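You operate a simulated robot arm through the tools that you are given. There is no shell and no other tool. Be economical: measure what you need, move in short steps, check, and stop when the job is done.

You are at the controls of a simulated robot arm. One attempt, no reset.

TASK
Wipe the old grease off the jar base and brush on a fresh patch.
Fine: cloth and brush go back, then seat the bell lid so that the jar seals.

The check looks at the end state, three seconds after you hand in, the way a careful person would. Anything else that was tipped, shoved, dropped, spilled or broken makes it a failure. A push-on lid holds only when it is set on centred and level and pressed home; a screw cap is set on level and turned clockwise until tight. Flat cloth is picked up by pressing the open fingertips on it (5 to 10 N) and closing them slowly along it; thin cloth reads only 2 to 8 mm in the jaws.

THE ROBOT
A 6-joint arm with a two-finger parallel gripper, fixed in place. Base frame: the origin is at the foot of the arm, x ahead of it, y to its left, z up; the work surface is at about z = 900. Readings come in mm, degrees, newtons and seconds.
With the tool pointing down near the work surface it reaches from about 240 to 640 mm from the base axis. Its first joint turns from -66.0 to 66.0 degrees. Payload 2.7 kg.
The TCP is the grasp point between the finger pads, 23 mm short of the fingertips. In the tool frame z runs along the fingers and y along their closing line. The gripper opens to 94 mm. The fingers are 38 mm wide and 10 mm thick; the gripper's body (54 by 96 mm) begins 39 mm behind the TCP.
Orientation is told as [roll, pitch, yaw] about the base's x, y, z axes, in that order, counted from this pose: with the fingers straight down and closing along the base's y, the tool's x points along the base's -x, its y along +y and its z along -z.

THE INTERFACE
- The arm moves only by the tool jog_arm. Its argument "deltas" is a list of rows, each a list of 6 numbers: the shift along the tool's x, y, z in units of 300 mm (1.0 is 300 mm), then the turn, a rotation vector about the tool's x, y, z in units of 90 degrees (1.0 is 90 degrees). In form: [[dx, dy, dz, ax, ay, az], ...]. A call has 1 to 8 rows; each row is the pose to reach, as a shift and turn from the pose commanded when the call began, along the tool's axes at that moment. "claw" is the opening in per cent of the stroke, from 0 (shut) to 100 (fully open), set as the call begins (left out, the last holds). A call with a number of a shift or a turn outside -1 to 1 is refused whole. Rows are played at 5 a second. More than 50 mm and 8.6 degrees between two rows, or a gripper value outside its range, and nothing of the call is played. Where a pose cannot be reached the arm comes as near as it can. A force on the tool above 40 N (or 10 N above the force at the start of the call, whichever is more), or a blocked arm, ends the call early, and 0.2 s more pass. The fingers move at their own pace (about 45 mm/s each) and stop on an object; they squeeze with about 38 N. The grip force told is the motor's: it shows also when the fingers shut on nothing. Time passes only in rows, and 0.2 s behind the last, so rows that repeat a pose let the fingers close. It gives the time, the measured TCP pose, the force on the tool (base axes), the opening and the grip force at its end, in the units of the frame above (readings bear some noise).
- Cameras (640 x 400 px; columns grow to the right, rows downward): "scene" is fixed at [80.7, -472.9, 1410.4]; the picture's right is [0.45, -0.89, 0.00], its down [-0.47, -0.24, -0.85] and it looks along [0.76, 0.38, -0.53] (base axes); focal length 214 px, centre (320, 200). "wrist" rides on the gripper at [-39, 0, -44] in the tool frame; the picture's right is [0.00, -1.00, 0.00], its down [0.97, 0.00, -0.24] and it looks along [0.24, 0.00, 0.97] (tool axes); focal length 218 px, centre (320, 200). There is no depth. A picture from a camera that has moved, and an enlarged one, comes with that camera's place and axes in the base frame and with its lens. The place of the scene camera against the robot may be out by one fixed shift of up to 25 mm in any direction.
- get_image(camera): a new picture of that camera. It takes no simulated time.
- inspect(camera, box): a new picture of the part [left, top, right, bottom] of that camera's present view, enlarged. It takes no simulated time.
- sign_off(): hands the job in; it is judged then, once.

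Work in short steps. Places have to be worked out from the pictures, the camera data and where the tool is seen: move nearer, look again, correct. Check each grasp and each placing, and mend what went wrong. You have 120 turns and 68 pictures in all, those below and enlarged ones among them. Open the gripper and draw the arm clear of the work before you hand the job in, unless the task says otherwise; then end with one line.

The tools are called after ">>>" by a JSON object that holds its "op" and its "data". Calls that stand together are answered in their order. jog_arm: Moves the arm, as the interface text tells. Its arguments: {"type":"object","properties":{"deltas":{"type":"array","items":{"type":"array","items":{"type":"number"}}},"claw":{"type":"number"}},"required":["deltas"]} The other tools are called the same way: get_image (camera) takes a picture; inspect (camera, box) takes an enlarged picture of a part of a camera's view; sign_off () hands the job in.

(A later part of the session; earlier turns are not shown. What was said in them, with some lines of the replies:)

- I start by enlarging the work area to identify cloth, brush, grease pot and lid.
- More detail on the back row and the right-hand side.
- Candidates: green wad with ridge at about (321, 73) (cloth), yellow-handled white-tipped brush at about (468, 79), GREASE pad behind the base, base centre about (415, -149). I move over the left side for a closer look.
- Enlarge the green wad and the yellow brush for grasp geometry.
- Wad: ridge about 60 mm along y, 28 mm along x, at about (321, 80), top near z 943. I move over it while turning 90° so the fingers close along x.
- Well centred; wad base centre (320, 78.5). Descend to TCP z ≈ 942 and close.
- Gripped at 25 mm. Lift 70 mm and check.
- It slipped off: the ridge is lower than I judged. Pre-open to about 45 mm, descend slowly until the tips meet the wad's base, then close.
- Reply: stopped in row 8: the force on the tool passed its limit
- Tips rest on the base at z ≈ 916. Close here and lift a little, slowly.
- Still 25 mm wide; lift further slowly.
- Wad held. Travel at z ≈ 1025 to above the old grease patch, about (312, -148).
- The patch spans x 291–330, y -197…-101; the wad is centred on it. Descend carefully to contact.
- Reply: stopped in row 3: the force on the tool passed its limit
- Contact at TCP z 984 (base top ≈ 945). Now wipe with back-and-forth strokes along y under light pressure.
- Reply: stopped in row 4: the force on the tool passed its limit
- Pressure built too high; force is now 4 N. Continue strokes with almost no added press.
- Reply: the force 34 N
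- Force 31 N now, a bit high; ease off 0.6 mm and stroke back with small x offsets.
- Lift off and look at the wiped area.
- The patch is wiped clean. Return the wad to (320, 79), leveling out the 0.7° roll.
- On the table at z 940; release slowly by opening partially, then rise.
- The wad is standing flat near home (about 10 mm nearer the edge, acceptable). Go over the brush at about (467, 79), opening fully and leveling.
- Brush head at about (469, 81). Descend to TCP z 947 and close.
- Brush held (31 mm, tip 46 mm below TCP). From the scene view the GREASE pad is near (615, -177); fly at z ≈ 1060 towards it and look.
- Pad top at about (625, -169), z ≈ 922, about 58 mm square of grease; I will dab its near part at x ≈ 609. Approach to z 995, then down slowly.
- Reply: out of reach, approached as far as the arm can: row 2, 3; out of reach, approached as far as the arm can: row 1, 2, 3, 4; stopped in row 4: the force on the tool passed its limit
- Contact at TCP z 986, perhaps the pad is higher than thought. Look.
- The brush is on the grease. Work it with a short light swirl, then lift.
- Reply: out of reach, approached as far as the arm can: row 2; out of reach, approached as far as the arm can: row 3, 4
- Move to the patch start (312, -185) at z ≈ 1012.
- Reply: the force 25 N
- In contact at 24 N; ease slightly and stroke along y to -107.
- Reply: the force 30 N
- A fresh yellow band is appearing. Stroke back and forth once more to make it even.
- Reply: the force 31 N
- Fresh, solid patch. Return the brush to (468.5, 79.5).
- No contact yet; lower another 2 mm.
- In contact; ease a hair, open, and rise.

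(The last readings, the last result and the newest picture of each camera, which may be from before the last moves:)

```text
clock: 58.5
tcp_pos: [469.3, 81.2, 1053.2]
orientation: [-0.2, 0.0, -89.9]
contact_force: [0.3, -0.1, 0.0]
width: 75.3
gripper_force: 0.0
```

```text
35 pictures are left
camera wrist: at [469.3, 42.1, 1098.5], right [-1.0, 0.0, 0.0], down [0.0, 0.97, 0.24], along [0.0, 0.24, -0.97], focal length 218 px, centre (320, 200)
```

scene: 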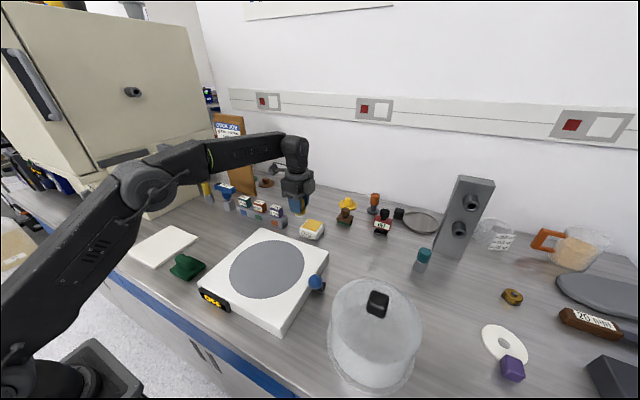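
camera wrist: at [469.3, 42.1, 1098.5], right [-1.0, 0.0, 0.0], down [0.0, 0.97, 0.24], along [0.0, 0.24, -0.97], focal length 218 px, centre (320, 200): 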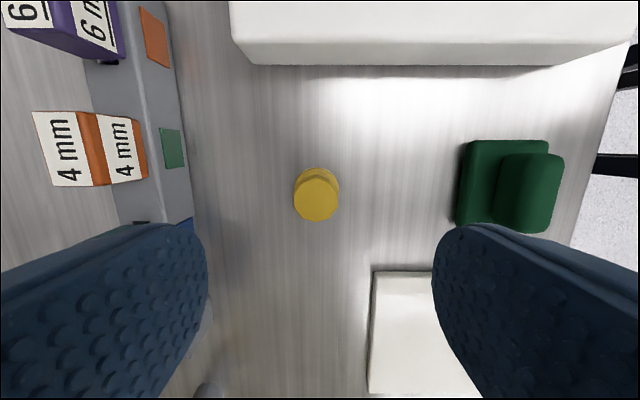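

Brush stands at home. Now go high across to the bell lid near (366, -461).

>>> {"op": "jog_arm", "data": {"deltas": [[-0.05, -0.01, -0.12, 0, 0, 0], [-0.15, -0.04, -0.24, 0, 0, 0], [-0.28, -0.07, -0.33, 0, 0, 0], [-0.42, -0.1, -0.4, 0, 0, 0], [-0.57, -0.13, -0.43, 0, 0, 0], [-0.71, -0.16, -0.44, 0, 0, 0], [-0.85, -0.19, -0.44, 0, 0, 0], [-0.98, -0.22, -0.44, 0, 0, 0]]}}

>>> {"op": "jog_arm", "data": {"deltas": [[-0.13, -0.02, 0, 0, 0, 0], [-0.27, -0.05, 0, 0, 0, 0], [-0.41, -0.08, 0, 0, 0, 0], [-0.54, -0.1, 0, 0, 0, 0], [-0.66, -0.12, 0, 0, 0, 0], [-0.76, -0.123, 0, 0, 0, 0], [-0.8, -0.123, 0, 0, 0, 0], [-0.8, -0.123, 0, 0, 0, 0]]}}

>>> {"op": "get_image", "data": {"camera": "wrist"}}

```text
clock: 60.3
tcp_pos: [405.8, -213.6, 1184.8]
orientation: [0.1, 0.0, -89.9]
contact_force: [0.0, -0.1, 0.1]
width: 75.5
gripper_force: 0.1
```

```text
clock: 62.1
tcp_pos: [360.0, -441.3, 1179.4]
orientation: [-0.1, 0.1, -89.9]
contact_force: [0.4, 0.0, 0.1]
width: 75.0
gripper_force: 0.0
out of reach, approached as far as the arm can: row 6, 7, 8
```

```text
34 pictures are left
camera wrist: at [360.0, -480.2, 1223.6], right [-1.0, 0.0, 0.0], down [0.0, 0.97, 0.24], along [0.0, 0.24, -0.97], focal length 218 px, centre (320, 200)
```

wrist: 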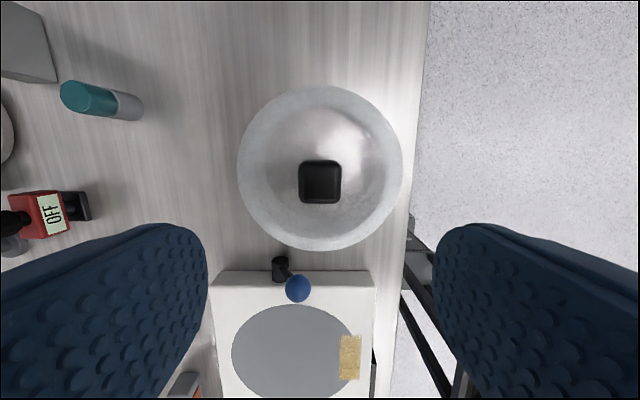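

Enlarge the lid for exact knob position and height.

>>> {"op": "inspect", "data": {"camera": "wrist", "box": [224, 70, 416, 260]}}

>>> {"op": "inspect", "data": {"camera": "scene", "box": [300, 260, 460, 400]}}

```text
2.11 times, centred on (320, 165) of wrist
camera zoom: at [360.0, -480.2, 1223.6], right [-1.0, 0.0, 0.0], down [0.0, 0.97, 0.24], along [0.0, 0.24, -0.97], focal length 460 px, centre (320, 274)
```

zoom: 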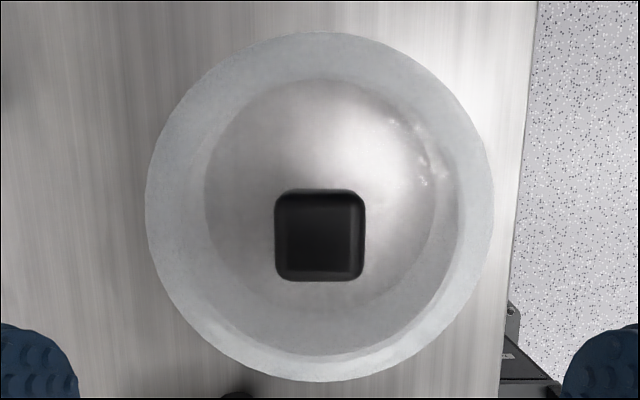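

```text
2.86 times, centred on (380, 330) of scene
camera zoom: at [80.7, -472.9, 1410.4], right [0.45, -0.89, 0.0], down [-0.47, -0.24, -0.85], along [0.76, 0.38, -0.53], focal length 613 px, centre (149, -171)
```

zoom: 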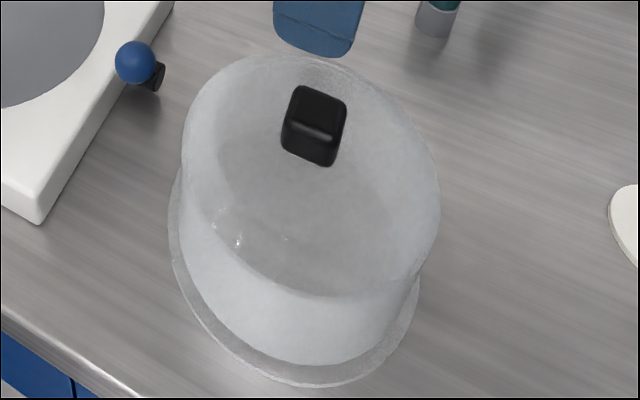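

Knob ≈ 37 mm square at about (360.5, -450.5), top z ≈ 1037. Come down to z 1075 above it and recheck.

>>> {"op": "jog_arm", "data": {"deltas": [[-0.01, 0.002, 0.1, 0, 0, 0], [-0.02, 0.002, 0.2, 0, 0, 0], [-0.03, 0.002, 0.3, 0, 0, 0], [-0.03, 0.002, 0.35, 0, 0, 0], [-0.03, 0.002, 0.35, 0, 0, 0]], "claw": 85}}

>>> {"op": "get_image", "data": {"camera": "wrist"}}

>>> {"op": "inspect", "data": {"camera": "scene", "box": [300, 240, 460, 340]}}

```text
clock: 63.3
tcp_pos: [360.6, -449.8, 1073.3]
orientation: [0.0, -0.1, -89.9]
contact_force: [1.0, -0.4, -0.1]
width: 80.1
gripper_force: 0.0
```

```text
31 pictures are left
camera wrist: at [360.0, -489.1, 1118.0], right [-1.0, 0.0, 0.0], down [0.0, 0.97, 0.24], along [0.0, 0.24, -0.97], focal length 218 px, centre (320, 200)
```

wrist: 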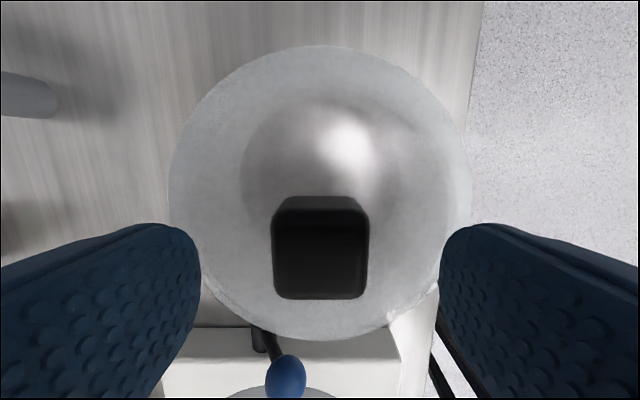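

```text
4.00 times, centred on (380, 290) of scene
camera zoom: at [80.7, -472.9, 1410.4], right [0.45, -0.89, 0.0], down [-0.47, -0.24, -0.85], along [0.76, 0.38, -0.53], focal length 858 px, centre (80, -160)
```

zoom: 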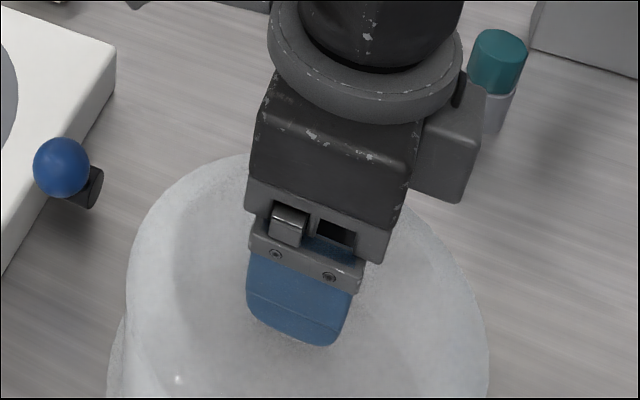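

Aligned on the knob. Descend towards TCP z ≈ 1022, stopping on any contact.

>>> {"op": "jog_arm", "data": {"deltas": [[0, 0, 0.06, 0, 0, 0], [0, 0, 0.1, 0, 0, 0], [0, 0, 0.13, 0, 0, 0], [0, 0, 0.15, 0, 0, 0], [0, 0, 0.16, 0, 0, 0], [0, 0, 0.165, 0, 0, 0], [0, 0, 0.17, 0, 0, 0]]}}

>>> {"op": "get_image", "data": {"camera": "wrist"}}

>>> {"op": "inspect", "data": {"camera": "scene", "box": [300, 240, 460, 340]}}

```text
clock: 64.2
tcp_pos: [360.3, -450.8, 1043.2]
orientation: [0.2, -0.6, -89.9]
contact_force: [-0.7, 0.1, 3.5]
width: 80.2
gripper_force: 0.2
stopped in row 4: the force on the tool passed its limit (the readings are from after the stop); the commanded pose is now the measured one
```

```text
29 pictures are left
camera wrist: at [360.6, -488.7, 1088.4], right [-1.0, 0.0, -0.01], down [0.0, 0.97, 0.23], along [0.0, 0.23, -0.97], focal length 218 px, centre (320, 200)
```

wrist: 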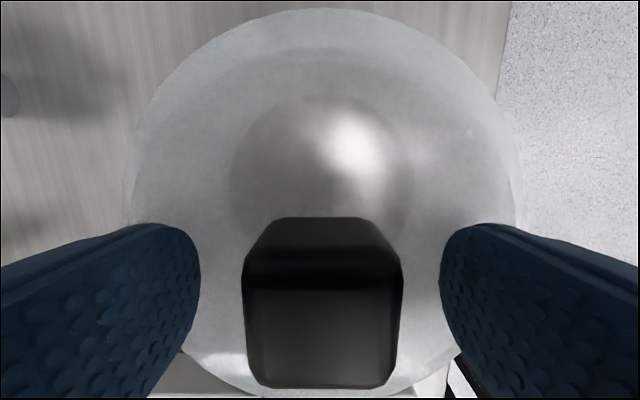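

```text
4.00 times, centred on (380, 290) of scene
camera zoom: at [80.6, -472.9, 1410.4], right [0.45, -0.89, 0.0], down [-0.47, -0.24, -0.85], along [0.76, 0.38, -0.53], focal length 858 px, centre (80, -160)
```

zoom: 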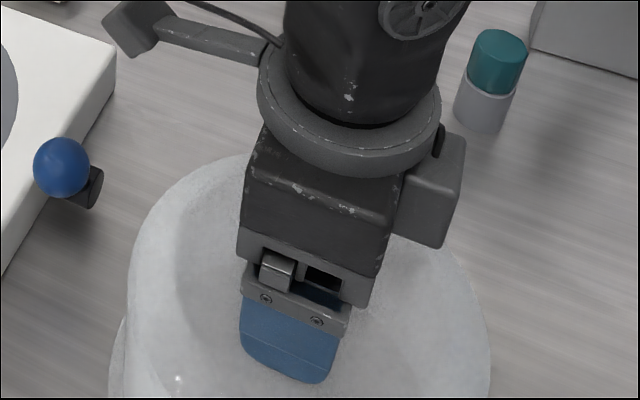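

Tips touched the dome at z ≈ 1020; knob is about 25 mm tall. Raise 1.2 mm, level, centre 2 mm in y, and close.

>>> {"op": "jog_arm", "data": {"deltas": [[0.008, 0, -0.006, 0, 0.006, 0], [0.008, 0, -0.006, 0, 0.006, 0]]}}

>>> {"op": "jog_arm", "data": {"deltas": [[0, 0, 0, 0, 0, 0], [0, 0, 0, 0, 0, 0], [0, 0, 0, 0, 0, 0], [0, 0, 0, 0, 0, 0], [0, 0, 0, 0, 0, 0]], "claw": 0}}

```text
clock: 64.8
tcp_pos: [361.8, -447.1, 1043.5]
orientation: [0.3, 0.0, -89.8]
contact_force: [-0.3, -0.6, 0.3]
width: 79.8
gripper_force: 0.0
```

```text
clock: 66.0
tcp_pos: [360.6, -447.8, 1045.3]
orientation: [0.3, -0.1, -89.9]
contact_force: [0.0, 0.4, 1.1]
width: 35.7
gripper_force: 37.8
```

Gripped at 35.7 mm. Lift slowly 25 mm to test the hold.

>>> {"op": "jog_arm", "data": {"deltas": [[0, 0, -0.005, 0, 0, 0], [0, 0, -0.015, 0, 0, 0], [0, 0, -0.03, 0, 0, 0], [0, 0, -0.05, 0, 0, 0], [0, 0, -0.08, 0, 0, 0], [0, 0, -0.08, 0, 0, 0]]}}

>>> {"op": "get_image", "data": {"camera": "scene"}}

>>> {"op": "get_image", "data": {"camera": "wrist"}}

```text
clock: 67.4
tcp_pos: [360.9, -448.5, 1067.7]
orientation: [0.3, -0.2, -90.0]
contact_force: [-0.7, 0.5, -1.8]
width: 35.7
gripper_force: 38.3
```

```text
27 pictures are left
```

scene: 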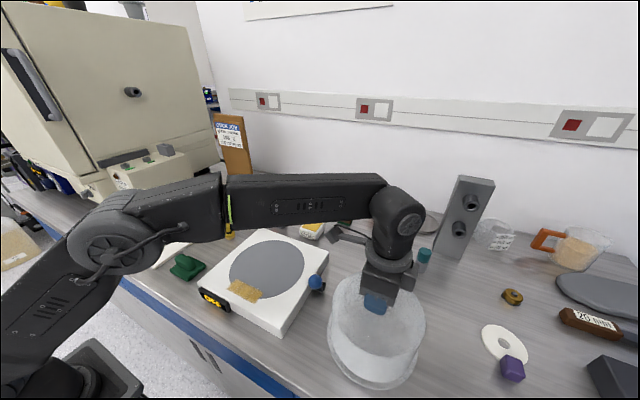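

```text
26 pictures are left
camera wrist: at [360.5, -486.7, 1112.5], right [-1.0, 0.0, -0.01], down [0.0, 0.97, 0.24], along [0.0, 0.24, -0.97], focal length 218 px, centre (320, 200)
```

wrist: 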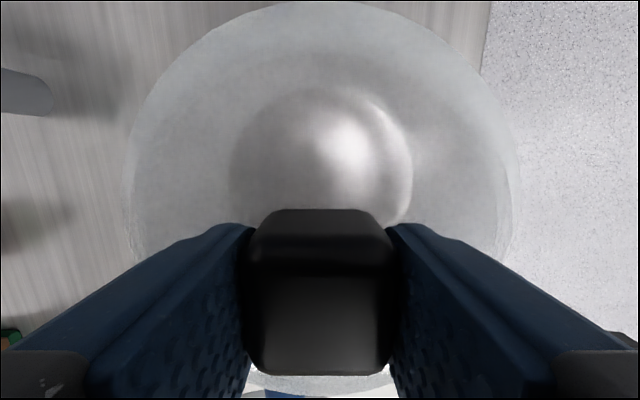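

The lid moves with the gripper (force -1.8 N). Lift further to z ≈ 1140 before moving sideways.

>>> {"op": "jog_arm", "data": {"deltas": [[0, 0, -0.05, 0, 0, 0], [0, 0, -0.1, 0, 0, 0], [0.01, 0, -0.15, 0, 0, 0], [0.03, 0, -0.2, 0, 0, 0], [0.06, 0, -0.24, 0, 0, 0], [0.06, 0, -0.24, 0, 0, 0]]}}

>>> {"op": "inspect", "data": {"camera": "scene", "box": [240, 180, 496, 340]}}

```text
clock: 68.8
tcp_pos: [361.7, -430.0, 1139.0]
orientation: [0.2, 0.0, -89.9]
contact_force: [-0.3, -0.1, -2.7]
width: 35.6
gripper_force: 37.8
```

```text
2.50 times, centred on (368, 260) of scene
camera zoom: at [80.7, -473.0, 1410.4], right [0.45, -0.89, 0.0], down [-0.47, -0.24, -0.85], along [0.76, 0.38, -0.53], focal length 536 px, centre (200, 50)
```

zoom: 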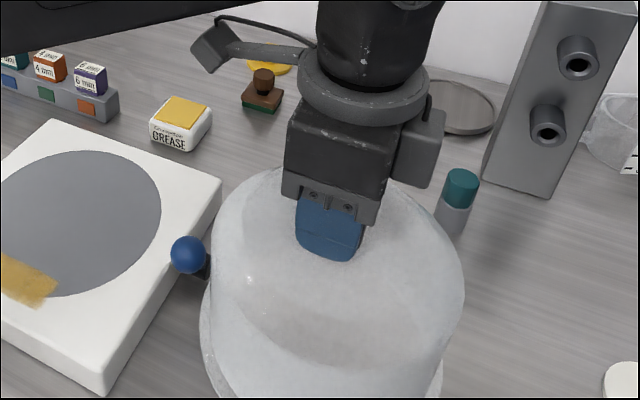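

Lid lifted level, bottom ≈ 994. Disc centre works out to (398.7, -151) from three views; lid centre ≈ TCP. Move across.

>>> {"op": "jog_arm", "data": {"deltas": [[0.06, 0.01, 0, 0, 0, 0], [0.18, 0.03, 0, 0, 0, 0], [0.32, 0.05, 0, 0, 0, 0], [0.47, 0.07, 0, 0, 0, 0], [0.62, 0.09, 0, 0, 0, 0], [0.76, 0.11, 0, 0, 0, 0], [0.88, 0.12, 0, 0, 0, 0], [0.93, 0.123, 0, 0, 0, 0]]}}

>>> {"op": "jog_arm", "data": {"deltas": [[0, 0, 0.03, 0, 0, 0], [0, 0, 0.06, 0, 0, 0], [0, 0, 0.09, 0, 0, 0], [0, 0, 0.11, 0, 0, 0], [0, 0, 0.13, 0, 0, 0], [0, 0, 0.13, 0, 0, 0]]}}

>>> {"op": "inspect", "data": {"camera": "scene", "box": [180, 190, 360, 340]}}

>>> {"op": "get_image", "data": {"camera": "wrist"}}

```text
clock: 70.6
tcp_pos: [394.2, -150.3, 1140.4]
orientation: [0.2, -0.1, -90.0]
contact_force: [-0.6, -0.1, -2.2]
width: 35.6
gripper_force: 38.4
```

```text
clock: 72.0
tcp_pos: [396.2, -151.7, 1101.9]
orientation: [0.2, -0.2, -89.9]
contact_force: [0.1, 0.1, -1.7]
width: 35.9
gripper_force: 37.9
```

```text
2.67 times, centred on (270, 265) of scene
camera zoom: at [80.7, -472.9, 1410.4], right [0.45, -0.89, 0.0], down [-0.47, -0.24, -0.85], along [0.76, 0.38, -0.53], focal length 572 px, centre (453, 27)
```

zoom: 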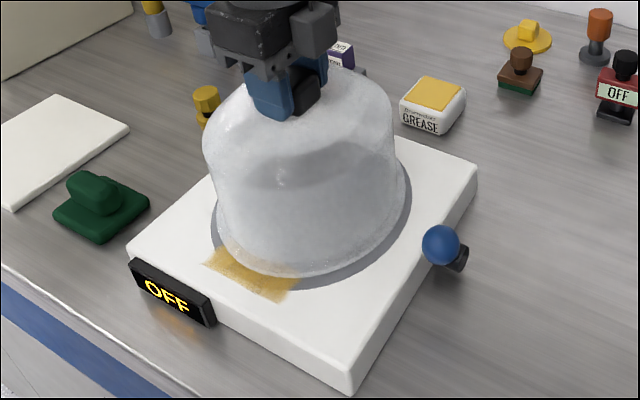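

```text
23 pictures are left
camera wrist: at [396.7, -189.9, 1146.4], right [-1.0, 0.0, 0.0], down [0.0, 0.97, 0.24], along [0.0, 0.24, -0.97], focal length 218 px, centre (320, 200)
```

wrist: 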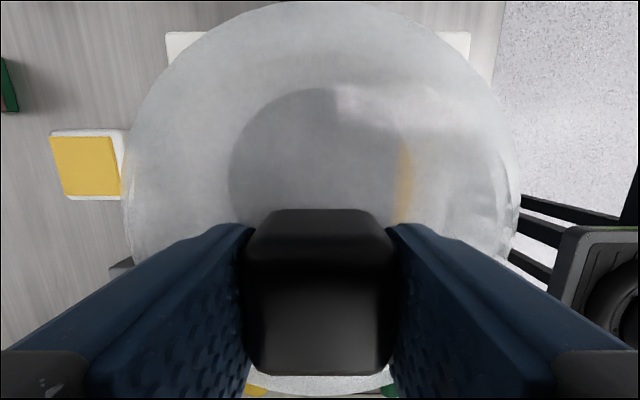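

Lid is over the disc with nearly even margin; nudge +2 mm in x and lower to contact.

>>> {"op": "jog_arm", "data": {"deltas": [[0, 0.008, 0.005, 0, 0, 0], [0, 0.008, 0.012, 0, 0, 0], [0, 0.008, 0.018, 0, 0, 0], [0, 0.008, 0.023, 0, 0, 0], [0, 0.008, 0.028, 0, 0, 0], [0, 0.008, 0.032, 0, 0, 0], [0, 0.008, 0.035, 0, 0, 0], [0, 0.008, 0.038, 0, 0, 0]]}}

```text
clock: 73.8
tcp_pos: [399.5, -151.8, 1089.6]
orientation: [0.3, -0.1, -89.9]
contact_force: [-0.3, -0.3, -1.9]
width: 35.6
gripper_force: 38.2
```

Close to contact; continue down in small steps.

>>> {"op": "jog_arm", "data": {"deltas": [[0, 0, 0.003, 0, 0, 0], [0, 0, 0.005, 0, 0, 0], [0, 0, 0.007, 0, 0, 0], [0, 0, 0.009, 0, 0, 0], [0, 0, 0.011, 0, 0, 0]]}}

```text
clock: 75.0
tcp_pos: [400.1, -151.6, 1090.4]
orientation: [0.6, -0.3, -89.9]
contact_force: [-1.0, -4.1, 29.2]
width: 35.9
gripper_force: 38.4
```

Contact at z 1090 with 29 N down. Check the picture.

>>> {"op": "inspect", "data": {"camera": "scene", "box": [180, 190, 360, 340]}}

```text
2.67 times, centred on (270, 265) of scene
camera zoom: at [80.3, -472.9, 1410.4], right [0.45, -0.89, 0.0], down [-0.47, -0.24, -0.85], along [0.76, 0.38, -0.53], focal length 572 px, centre (453, 27)
```

zoom: 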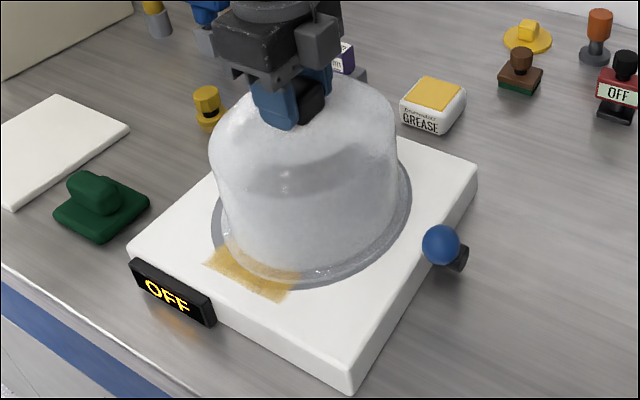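

Flange sits concentric on the disc. Level it and press a bit harder.

>>> {"op": "jog_arm", "data": {"deltas": [[0, 0, 0.002, 0, 0, 0], [0, 0, 0.004, 0, 0, 0], [0, 0, 0.005, 0, 0, 0], [0, 0, 0.005, 0, 0, 0], [0, 0, 0.005, 0, 0, 0]]}}

>>> {"op": "inspect", "data": {"camera": "scene", "box": [180, 190, 360, 340]}}

```text
clock: 76.2
tcp_pos: [399.9, -150.4, 1088.1]
orientation: [0.6, -0.4, -89.9]
contact_force: [-1.5, 0.2, 4.3]
width: 35.8
gripper_force: 38.1
stopped in row 5: the force on the tool passed its limit (the readings are from after the stop); the commanded pose is now the measured one
```

```text
2.67 times, centred on (270, 265) of scene
camera zoom: at [80.7, -472.9, 1410.4], right [0.45, -0.89, 0.0], down [-0.47, -0.24, -0.85], along [0.76, 0.38, -0.53], focal length 572 px, centre (453, 27)
```

zoom: 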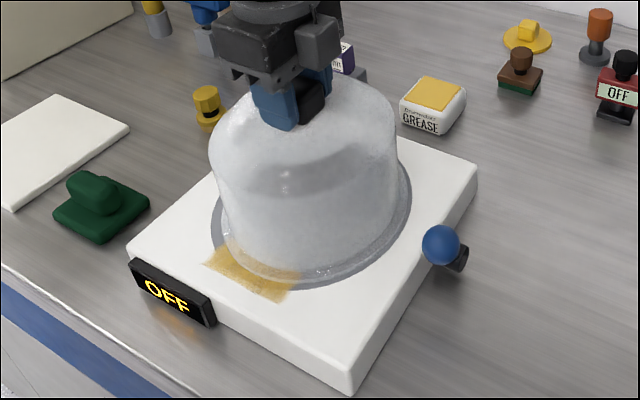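

Pressed past 40 N. Release: ease to near-zero force, open, and rise straight.

>>> {"op": "jog_arm", "data": {"deltas": [[0, 0, -0.001, 0, 0, 0], [0, 0, -0.001, 0, 0, 0], [0, 0, -0.001, 0, 0, 0], [0, 0, -0.001, 0, 0, 0], [0, 0, -0.001, 0, 0, 0]], "claw": 85}}

>>> {"op": "jog_arm", "data": {"deltas": [[0, 0, -0.03, 0, 0, 0], [0, 0, -0.1, 0, 0, 0], [0, 0, -0.22, 0, 0, 0], [0, 0, -0.34, 0, 0, 0], [0, 0, -0.34, 0, 0, 0]]}}

>>> {"op": "get_image", "data": {"camera": "wrist"}}

>>> {"op": "inspect", "data": {"camera": "scene", "box": [180, 190, 360, 340]}}

```text
clock: 77.4
tcp_pos: [400.0, -151.2, 1089.3]
orientation: [0.7, -0.3, -90.0]
contact_force: [2.0, 0.1, 9.0]
width: 79.0
gripper_force: 0.0
```

```text
clock: 78.6
tcp_pos: [399.3, -149.6, 1188.4]
orientation: [0.5, -0.1, -89.9]
contact_force: [0.2, 0.1, 0.0]
width: 79.9
gripper_force: 0.1
```

```text
20 pictures are left
camera wrist: at [398.1, -189.3, 1233.8], right [-1.0, 0.0, -0.01], down [0.0, 0.97, 0.24], along [0.01, 0.24, -0.97], focal length 218 px, centre (320, 200)
```

wrist: 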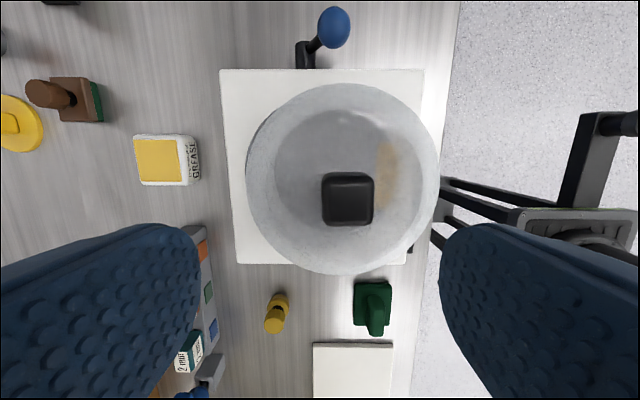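

```text
2.67 times, centred on (270, 265) of scene
camera zoom: at [80.7, -472.9, 1410.4], right [0.45, -0.89, 0.0], down [-0.47, -0.24, -0.85], along [0.76, 0.38, -0.53], focal length 572 px, centre (453, 27)
```

zoom: 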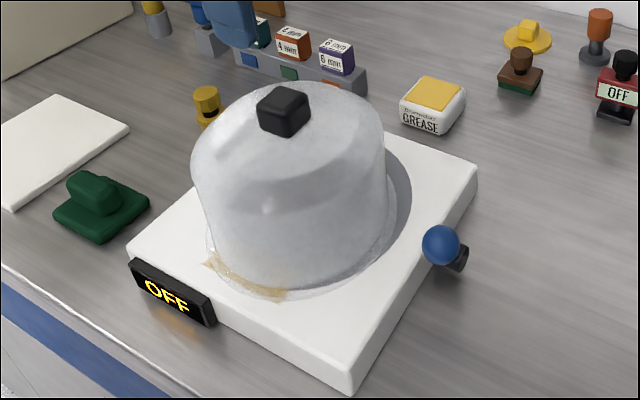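

On release the lid was dragged about 19 mm in -x, because the tips were resting on the dome after the hard press. I will re-grip higher (TCP 1092), lift, recentre and release with the tips clear.

>>> {"op": "jog_arm", "data": {"deltas": [[-0.004, -0.032, 0.08, 0.006, 0, 0], [-0.008, -0.063, 0.16, 0.006, 0, 0], [-0.008, -0.063, 0.24, 0.006, 0, 0], [-0.008, -0.063, 0.29, 0.006, 0, 0], [-0.008, -0.063, 0.317, 0.006, 0, 0], [-0.008, -0.063, 0.317, 0.006, 0, 0]]}}

>>> {"op": "get_image", "data": {"camera": "wrist"}}

```text
clock: 80.0
tcp_pos: [379.4, -152.9, 1094.8]
orientation: [0.0, -0.2, -89.9]
contact_force: [-0.1, -0.8, 0.1]
width: 79.9
gripper_force: 0.0
```

```text
18 pictures are left
camera wrist: at [380.2, -192.5, 1139.2], right [-1.0, 0.0, 0.0], down [0.0, 0.97, 0.24], along [0.0, 0.24, -0.97], focal length 218 px, centre (320, 200)
```

wrist: 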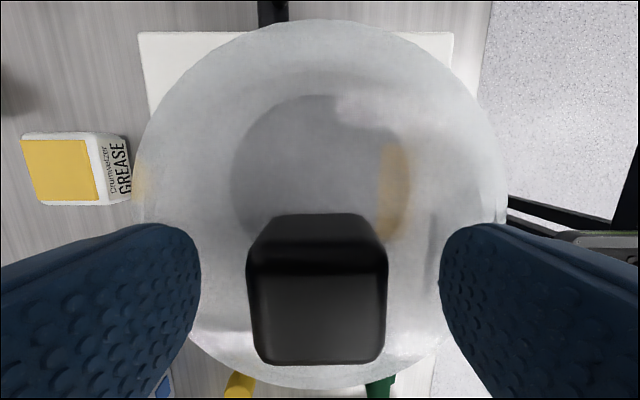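

Aligned on the knob. Lower 1.5 mm and close.

>>> {"op": "jog_arm", "data": {"deltas": [[0, 0.002, 0.005, 0, 0, 0], [0, 0.002, 0.005, 0, 0, 0]]}}

>>> {"op": "jog_arm", "data": {"deltas": [[0, 0, 0, 0, 0, 0], [0, 0, 0, 0, 0, 0], [0, 0, 0, 0, 0, 0], [0, 0, 0, 0, 0, 0], [0, 0, 0, 0, 0, 0]], "claw": 0}}

>>> {"op": "jog_arm", "data": {"deltas": [[0, 0, -0.005, 0, 0, 0], [0, 0, -0.015, 0, 0, 0], [0, 0, -0.03, 0, 0, 0], [0, 0, -0.06, 0, 0, 0], [0, 0, -0.1, 0, 0, 0], [0, 0, -0.15, 0, 0, 0], [0, 0, -0.15, 0, 0, 0]]}}

>>> {"op": "inspect", "data": {"camera": "scene", "box": [180, 190, 360, 340]}}

```text
clock: 80.6
tcp_pos: [381.4, -152.9, 1093.6]
orientation: [0.2, -0.1, -89.9]
contact_force: [0.0, 0.1, 0.6]
width: 79.8
gripper_force: 0.1
```

```text
clock: 81.8
tcp_pos: [380.5, -154.3, 1093.4]
orientation: [0.1, -0.2, -90.0]
contact_force: [-0.2, 0.4, 1.2]
width: 35.5
gripper_force: 37.9
```

```text
clock: 83.4
tcp_pos: [380.6, -153.7, 1138.1]
orientation: [0.1, -0.1, -90.0]
contact_force: [0.4, -0.1, -1.9]
width: 35.8
gripper_force: 38.2
```

```text
2.67 times, centred on (270, 265) of scene
camera zoom: at [80.7, -472.9, 1410.4], right [0.45, -0.89, 0.0], down [-0.47, -0.24, -0.85], along [0.76, 0.38, -0.53], focal length 572 px, centre (453, 27)
```

zoom: 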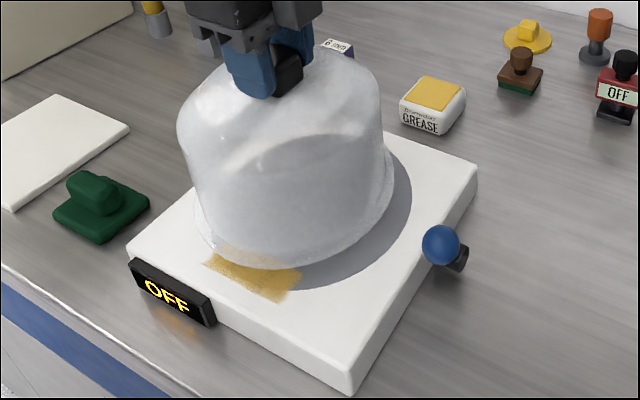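

Patch intact. Shift +18.4 mm in x, +1 in y and lower.

>>> {"op": "jog_arm", "data": {"deltas": [[0.004, 0.03, 0, 0, 0, 0], [0.004, 0.062, 0, 0, 0, 0], [0.004, 0.062, 0.04, 0, 0, 0], [0.004, 0.062, 0.08, 0, 0, 0], [0.004, 0.062, 0.11, 0, 0, 0], [0.004, 0.062, 0.13, 0, 0, 0], [0.004, 0.062, 0.138, 0, 0, 0], [0.004, 0.062, 0.138, 0, 0, 0]]}}

>>> {"op": "inspect", "data": {"camera": "scene", "box": [210, 220, 330, 310]}}

```text
clock: 85.2
tcp_pos: [398.3, -151.8, 1096.8]
orientation: [0.1, -0.2, -89.9]
contact_force: [-0.8, 0.1, -2.5]
width: 35.9
gripper_force: 38.0
```

```text
4.44 times, centred on (270, 265) of scene
camera zoom: at [80.7, -472.9, 1410.4], right [0.45, -0.89, 0.0], down [-0.47, -0.24, -0.85], along [0.76, 0.38, -0.53], focal length 953 px, centre (542, -89)
```

zoom: 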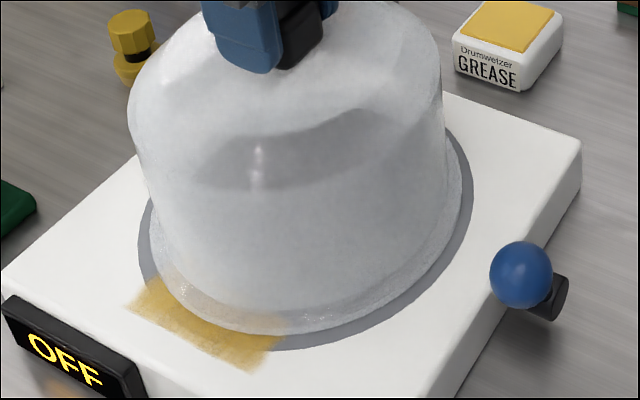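

Nearly concentric. Lower the last millimetres to light contact.

>>> {"op": "jog_arm", "data": {"deltas": [[0, 0, 0.005, 0, 0, 0], [0, 0, 0.009, 0, 0, 0], [0, 0, 0.012, 0, 0, 0], [0, 0, 0.014, 0, 0, 0], [0, 0, 0.014, 0, 0, 0]]}}

>>> {"op": "inspect", "data": {"camera": "scene", "box": [210, 220, 330, 310]}}

```text
clock: 86.4
tcp_pos: [400.5, -151.9, 1093.5]
orientation: [0.1, -0.3, -89.8]
contact_force: [-3.7, 1.2, 10.2]
width: 35.9
gripper_force: 38.4
```

```text
4.44 times, centred on (270, 265) of scene
camera zoom: at [80.5, -472.8, 1410.5], right [0.45, -0.89, 0.0], down [-0.47, -0.24, -0.85], along [0.76, 0.38, -0.53], focal length 953 px, centre (542, -89)
```

zoom: 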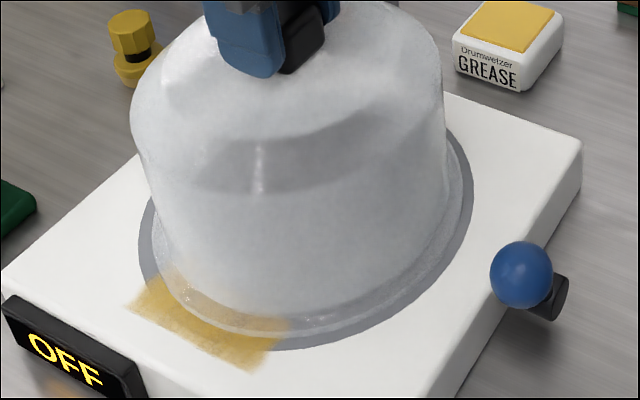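

Lid sits about 2 mm too far in +x. Lift 4 mm, shift -2 mm in x, and set down again.

>>> {"op": "jog_arm", "data": {"deltas": [[0, 0, -0.008, 0, 0, 0], [0, 0, -0.018, 0, 0, 0], [0, -0.007, -0.018, 0, 0, 0], [0, -0.007, -0.018, 0, 0, 0], [0, -0.007, -0.01, 0, 0, 0], [0, -0.007, -0.005, 0, 0, 0], [0, -0.007, -0.002, 0, 0, 0], [0, -0.007, 0, 0, 0, 0]]}}

>>> {"op": "inspect", "data": {"camera": "scene", "box": [210, 220, 330, 310]}}

```text
clock: 88.2
tcp_pos: [399.0, -152.2, 1093.0]
orientation: [0.1, -0.2, -89.9]
contact_force: [-2.9, 0.0, 6.5]
width: 36.0
gripper_force: 38.1
```

```text
4.44 times, centred on (270, 265) of scene
camera zoom: at [80.5, -472.9, 1410.4], right [0.45, -0.89, 0.0], down [-0.47, -0.24, -0.85], along [0.76, 0.38, -0.53], focal length 953 px, centre (542, -89)
```

zoom: 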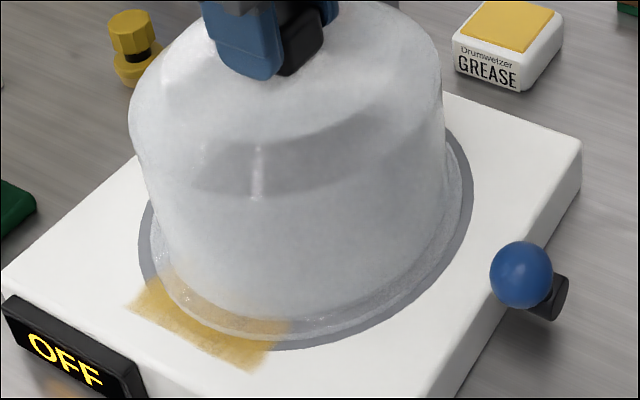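

Concentric now. Release with tips clear of the dome.

>>> {"op": "jog_arm", "data": {"deltas": [[0, 0, -0.0015, 0, 0, 0], [0, 0, -0.0015, 0, 0, 0]]}}

>>> {"op": "jog_arm", "data": {"deltas": [[0, 0, 0, 0, 0, 0], [0, 0, 0, 0, 0, 0], [0, 0, 0, 0, 0, 0], [0, 0, 0, 0, 0, 0], [0, 0, -0.03, 0, 0, 0], [0, 0, -0.12, 0, 0, 0], [0, 0, -0.2, 0, 0, 0], [0, 0, -0.2, 0, 0, 0]], "claw": 70}}

>>> {"op": "get_image", "data": {"camera": "wrist"}}

>>> {"op": "inspect", "data": {"camera": "scene", "box": [210, 220, 330, 310]}}

```text
clock: 88.8
tcp_pos: [399.1, -151.9, 1093.6]
orientation: [0.1, -0.2, -89.8]
contact_force: [-2.8, -1.3, 6.5]
width: 36.0
gripper_force: 38.0
```

```text
clock: 90.6
tcp_pos: [399.4, -150.4, 1155.0]
orientation: [0.2, -0.2, -89.9]
contact_force: [0.2, 0.1, -0.6]
width: 65.7
gripper_force: 0.2
```

```text
13 pictures are left
camera wrist: at [397.3, -190.0, 1199.1], right [-1.0, 0.0, 0.0], down [0.0, 0.97, 0.24], along [0.0, 0.24, -0.97], focal length 218 px, centre (320, 200)
```

wrist: 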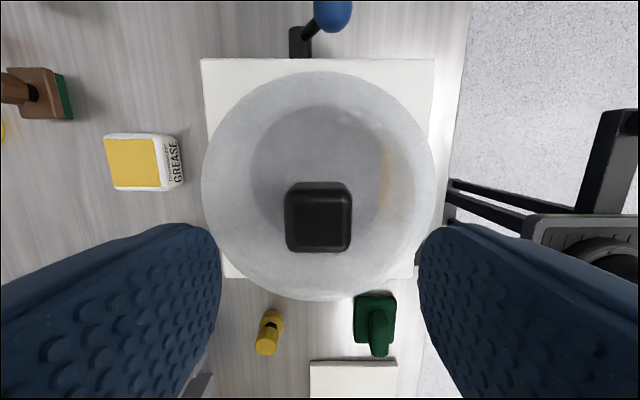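

```text
4.44 times, centred on (270, 265) of scene
camera zoom: at [80.7, -472.9, 1410.4], right [0.45, -0.89, 0.0], down [-0.47, -0.24, -0.85], along [0.76, 0.38, -0.53], focal length 953 px, centre (542, -89)
```

zoom: 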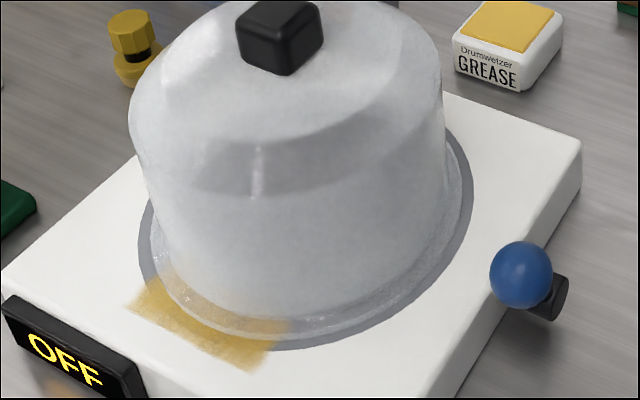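

Lid stayed concentric. Close the fingers and press vertically on the knob top (contact expected near TCP 1113).

>>> {"op": "jog_arm", "data": {"deltas": [[0, -0.003, 0, 0, 0, 0], [0, -0.003, 0.03, 0, 0, 0], [0, -0.003, 0.07, 0, 0, 0], [0, -0.003, 0.1, 0, 0, 0], [0, -0.003, 0.11, 0, 0, 0], [0, -0.003, 0.118, 0, 0, 0], [0, -0.003, 0.124, 0, 0, 0], [0, -0.003, 0.13, 0, 0, 0]], "claw": 0}}

>>> {"op": "jog_arm", "data": {"deltas": [[0, 0, 0.005, 0, 0, 0], [0, 0, 0.01, 0, 0, 0], [0, 0, 0.015, 0, 0, 0], [0, 0, 0.02, 0, 0, 0], [0, 0, 0.025, 0, 0, 0], [0, 0, 0.03, 0, 0, 0], [0, 0, 0.035, 0, 0, 0], [0, 0, 0.04, 0, 0, 0]]}}

```text
clock: 92.5
tcp_pos: [399.9, -151.2, 1119.4]
orientation: [0.7, -0.4, -89.8]
contact_force: [0.2, -0.4, 3.0]
width: 0.0
gripper_force: 37.8
stopped in row 8: the force on the tool passed its limit (the readings are from after the stop); the commanded pose is now the measured one
```

```text
clock: 93.3
tcp_pos: [399.1, -151.5, 1118.4]
orientation: [1.1, -0.6, -89.9]
contact_force: [-0.7, 0.4, 3.6]
width: 0.0
gripper_force: 37.9
stopped in row 4: the force on the tool passed its limit (the readings are from after the stop); the commanded pose is now the measured one
```

Contact at 1119 and pressed past 40 N twice. Hold a steady press of ~25–35 N for a second.

>>> {"op": "jog_arm", "data": {"deltas": [[0, 0, 0.004, 0, 0, 0], [0, 0, 0.008, 0, 0, 0], [0, 0, 0.01, 0, 0, 0], [0, 0, 0.01, 0, 0, 0], [0, 0, 0.01, 0, 0, 0], [0, 0, 0.01, 0, 0, 0]]}}

>>> {"op": "inspect", "data": {"camera": "scene", "box": [180, 190, 360, 340]}}

```text
clock: 94.3
tcp_pos: [400.0, -153.4, 1119.5]
orientation: [1.6, -0.7, -89.8]
contact_force: [-0.9, 0.1, 4.0]
width: 0.0
gripper_force: 37.7
stopped in row 4: the force on the tool passed its limit (the readings are from after the stop); the commanded pose is now the measured one
```

```text
2.67 times, centred on (270, 265) of scene
camera zoom: at [80.7, -472.9, 1410.4], right [0.45, -0.89, 0.0], down [-0.47, -0.24, -0.85], along [0.76, 0.38, -0.53], focal length 572 px, centre (453, 27)
```

zoom: 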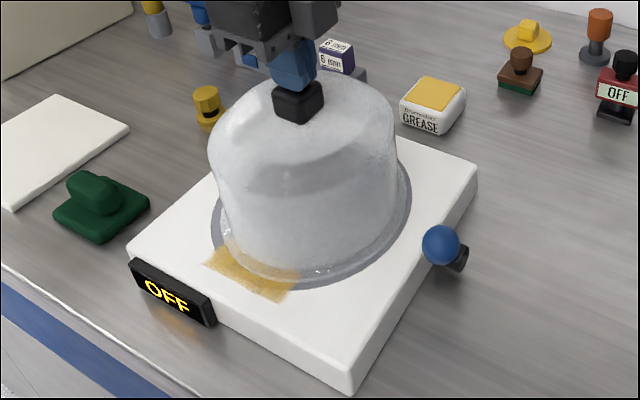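

Pressed home; lid still concentric. Rise clear, levelling the tool, and verify.

>>> {"op": "jog_arm", "data": {"deltas": [[0, 0, -0.02, 0, 0, 0], [0, 0, -0.08, 0, 0, 0], [0, 0, -0.18, 0.008, 0.004, 0], [0, 0, -0.3, 0.016, 0.007, 0], [0, 0, -0.42, 0.018, 0.008, 0], [0, 0, -0.42, 0.018, 0.008, 0]]}}

>>> {"op": "jog_arm", "data": {"deltas": [[0.1, -0.1, -0.05, 0, 0, 0], [0.2, -0.2, -0.1, 0, 0, 0], [0.3, -0.25, -0.1, 0, 0, 0], [0.4, -0.25, -0.1, 0, 0, 0], [0.4, -0.25, -0.1, 0, 0, 0]], "claw": 90}}

>>> {"op": "inspect", "data": {"camera": "scene", "box": [210, 220, 330, 310]}}

>>> {"op": "get_image", "data": {"camera": "scene"}}

```text
clock: 95.7
tcp_pos: [398.9, -150.8, 1247.9]
orientation: [-0.1, 0.0, -89.8]
contact_force: [0.5, 0.5, -0.4]
width: 0.0
gripper_force: 37.6
```

```text
clock: 96.9
tcp_pos: [322.6, -30.7, 1274.6]
orientation: [-0.1, 0.0, -89.8]
contact_force: [0.2, 0.1, -0.3]
width: 84.7
gripper_force: 0.0
```

```text
4.44 times, centred on (270, 265) of scene
camera zoom: at [80.7, -472.9, 1410.4], right [0.45, -0.89, 0.0], down [-0.47, -0.24, -0.85], along [0.76, 0.38, -0.53], focal length 953 px, centre (542, -89)
```

zoom: 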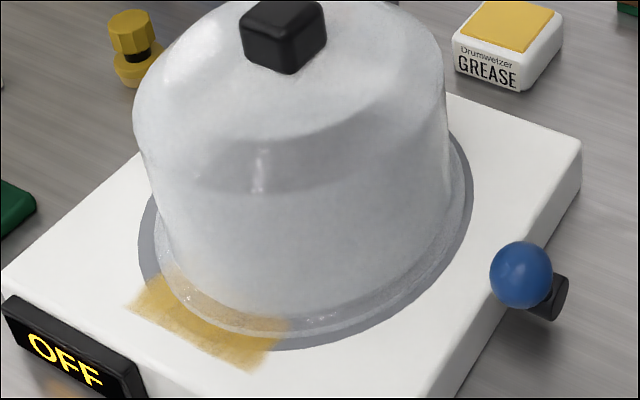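

```text
9 pictures are left
```

scene: 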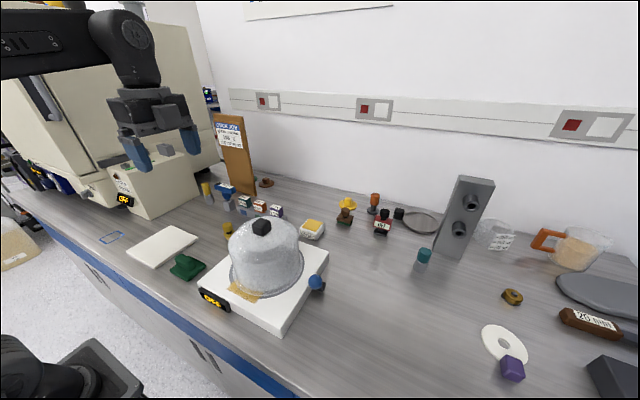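

The lid sits level within the disc margin and over the fresh grease patch, it has been pressed home, and the cloth and brush are back. The arm is clear with the gripper open, so I hand in.

>>> {"op": "sign_off", "data": {}}

```text
The job is handed in.
```

I wiped the old grease off, brushed on a fresh patch in the same place, put the cloth and brush back, and pressed the bell lid onto the base at just over 40 N. I had no direct reading that the jar seals: the base display still shows OFF, and I left the blue ball valve alone. The first release dragged the lid about 19 mm across the plate, so I lifted it and set it again. It now sits about 2–3 mm off centre but still fully on the disc, and the cloth is about 10 mm from where it started.
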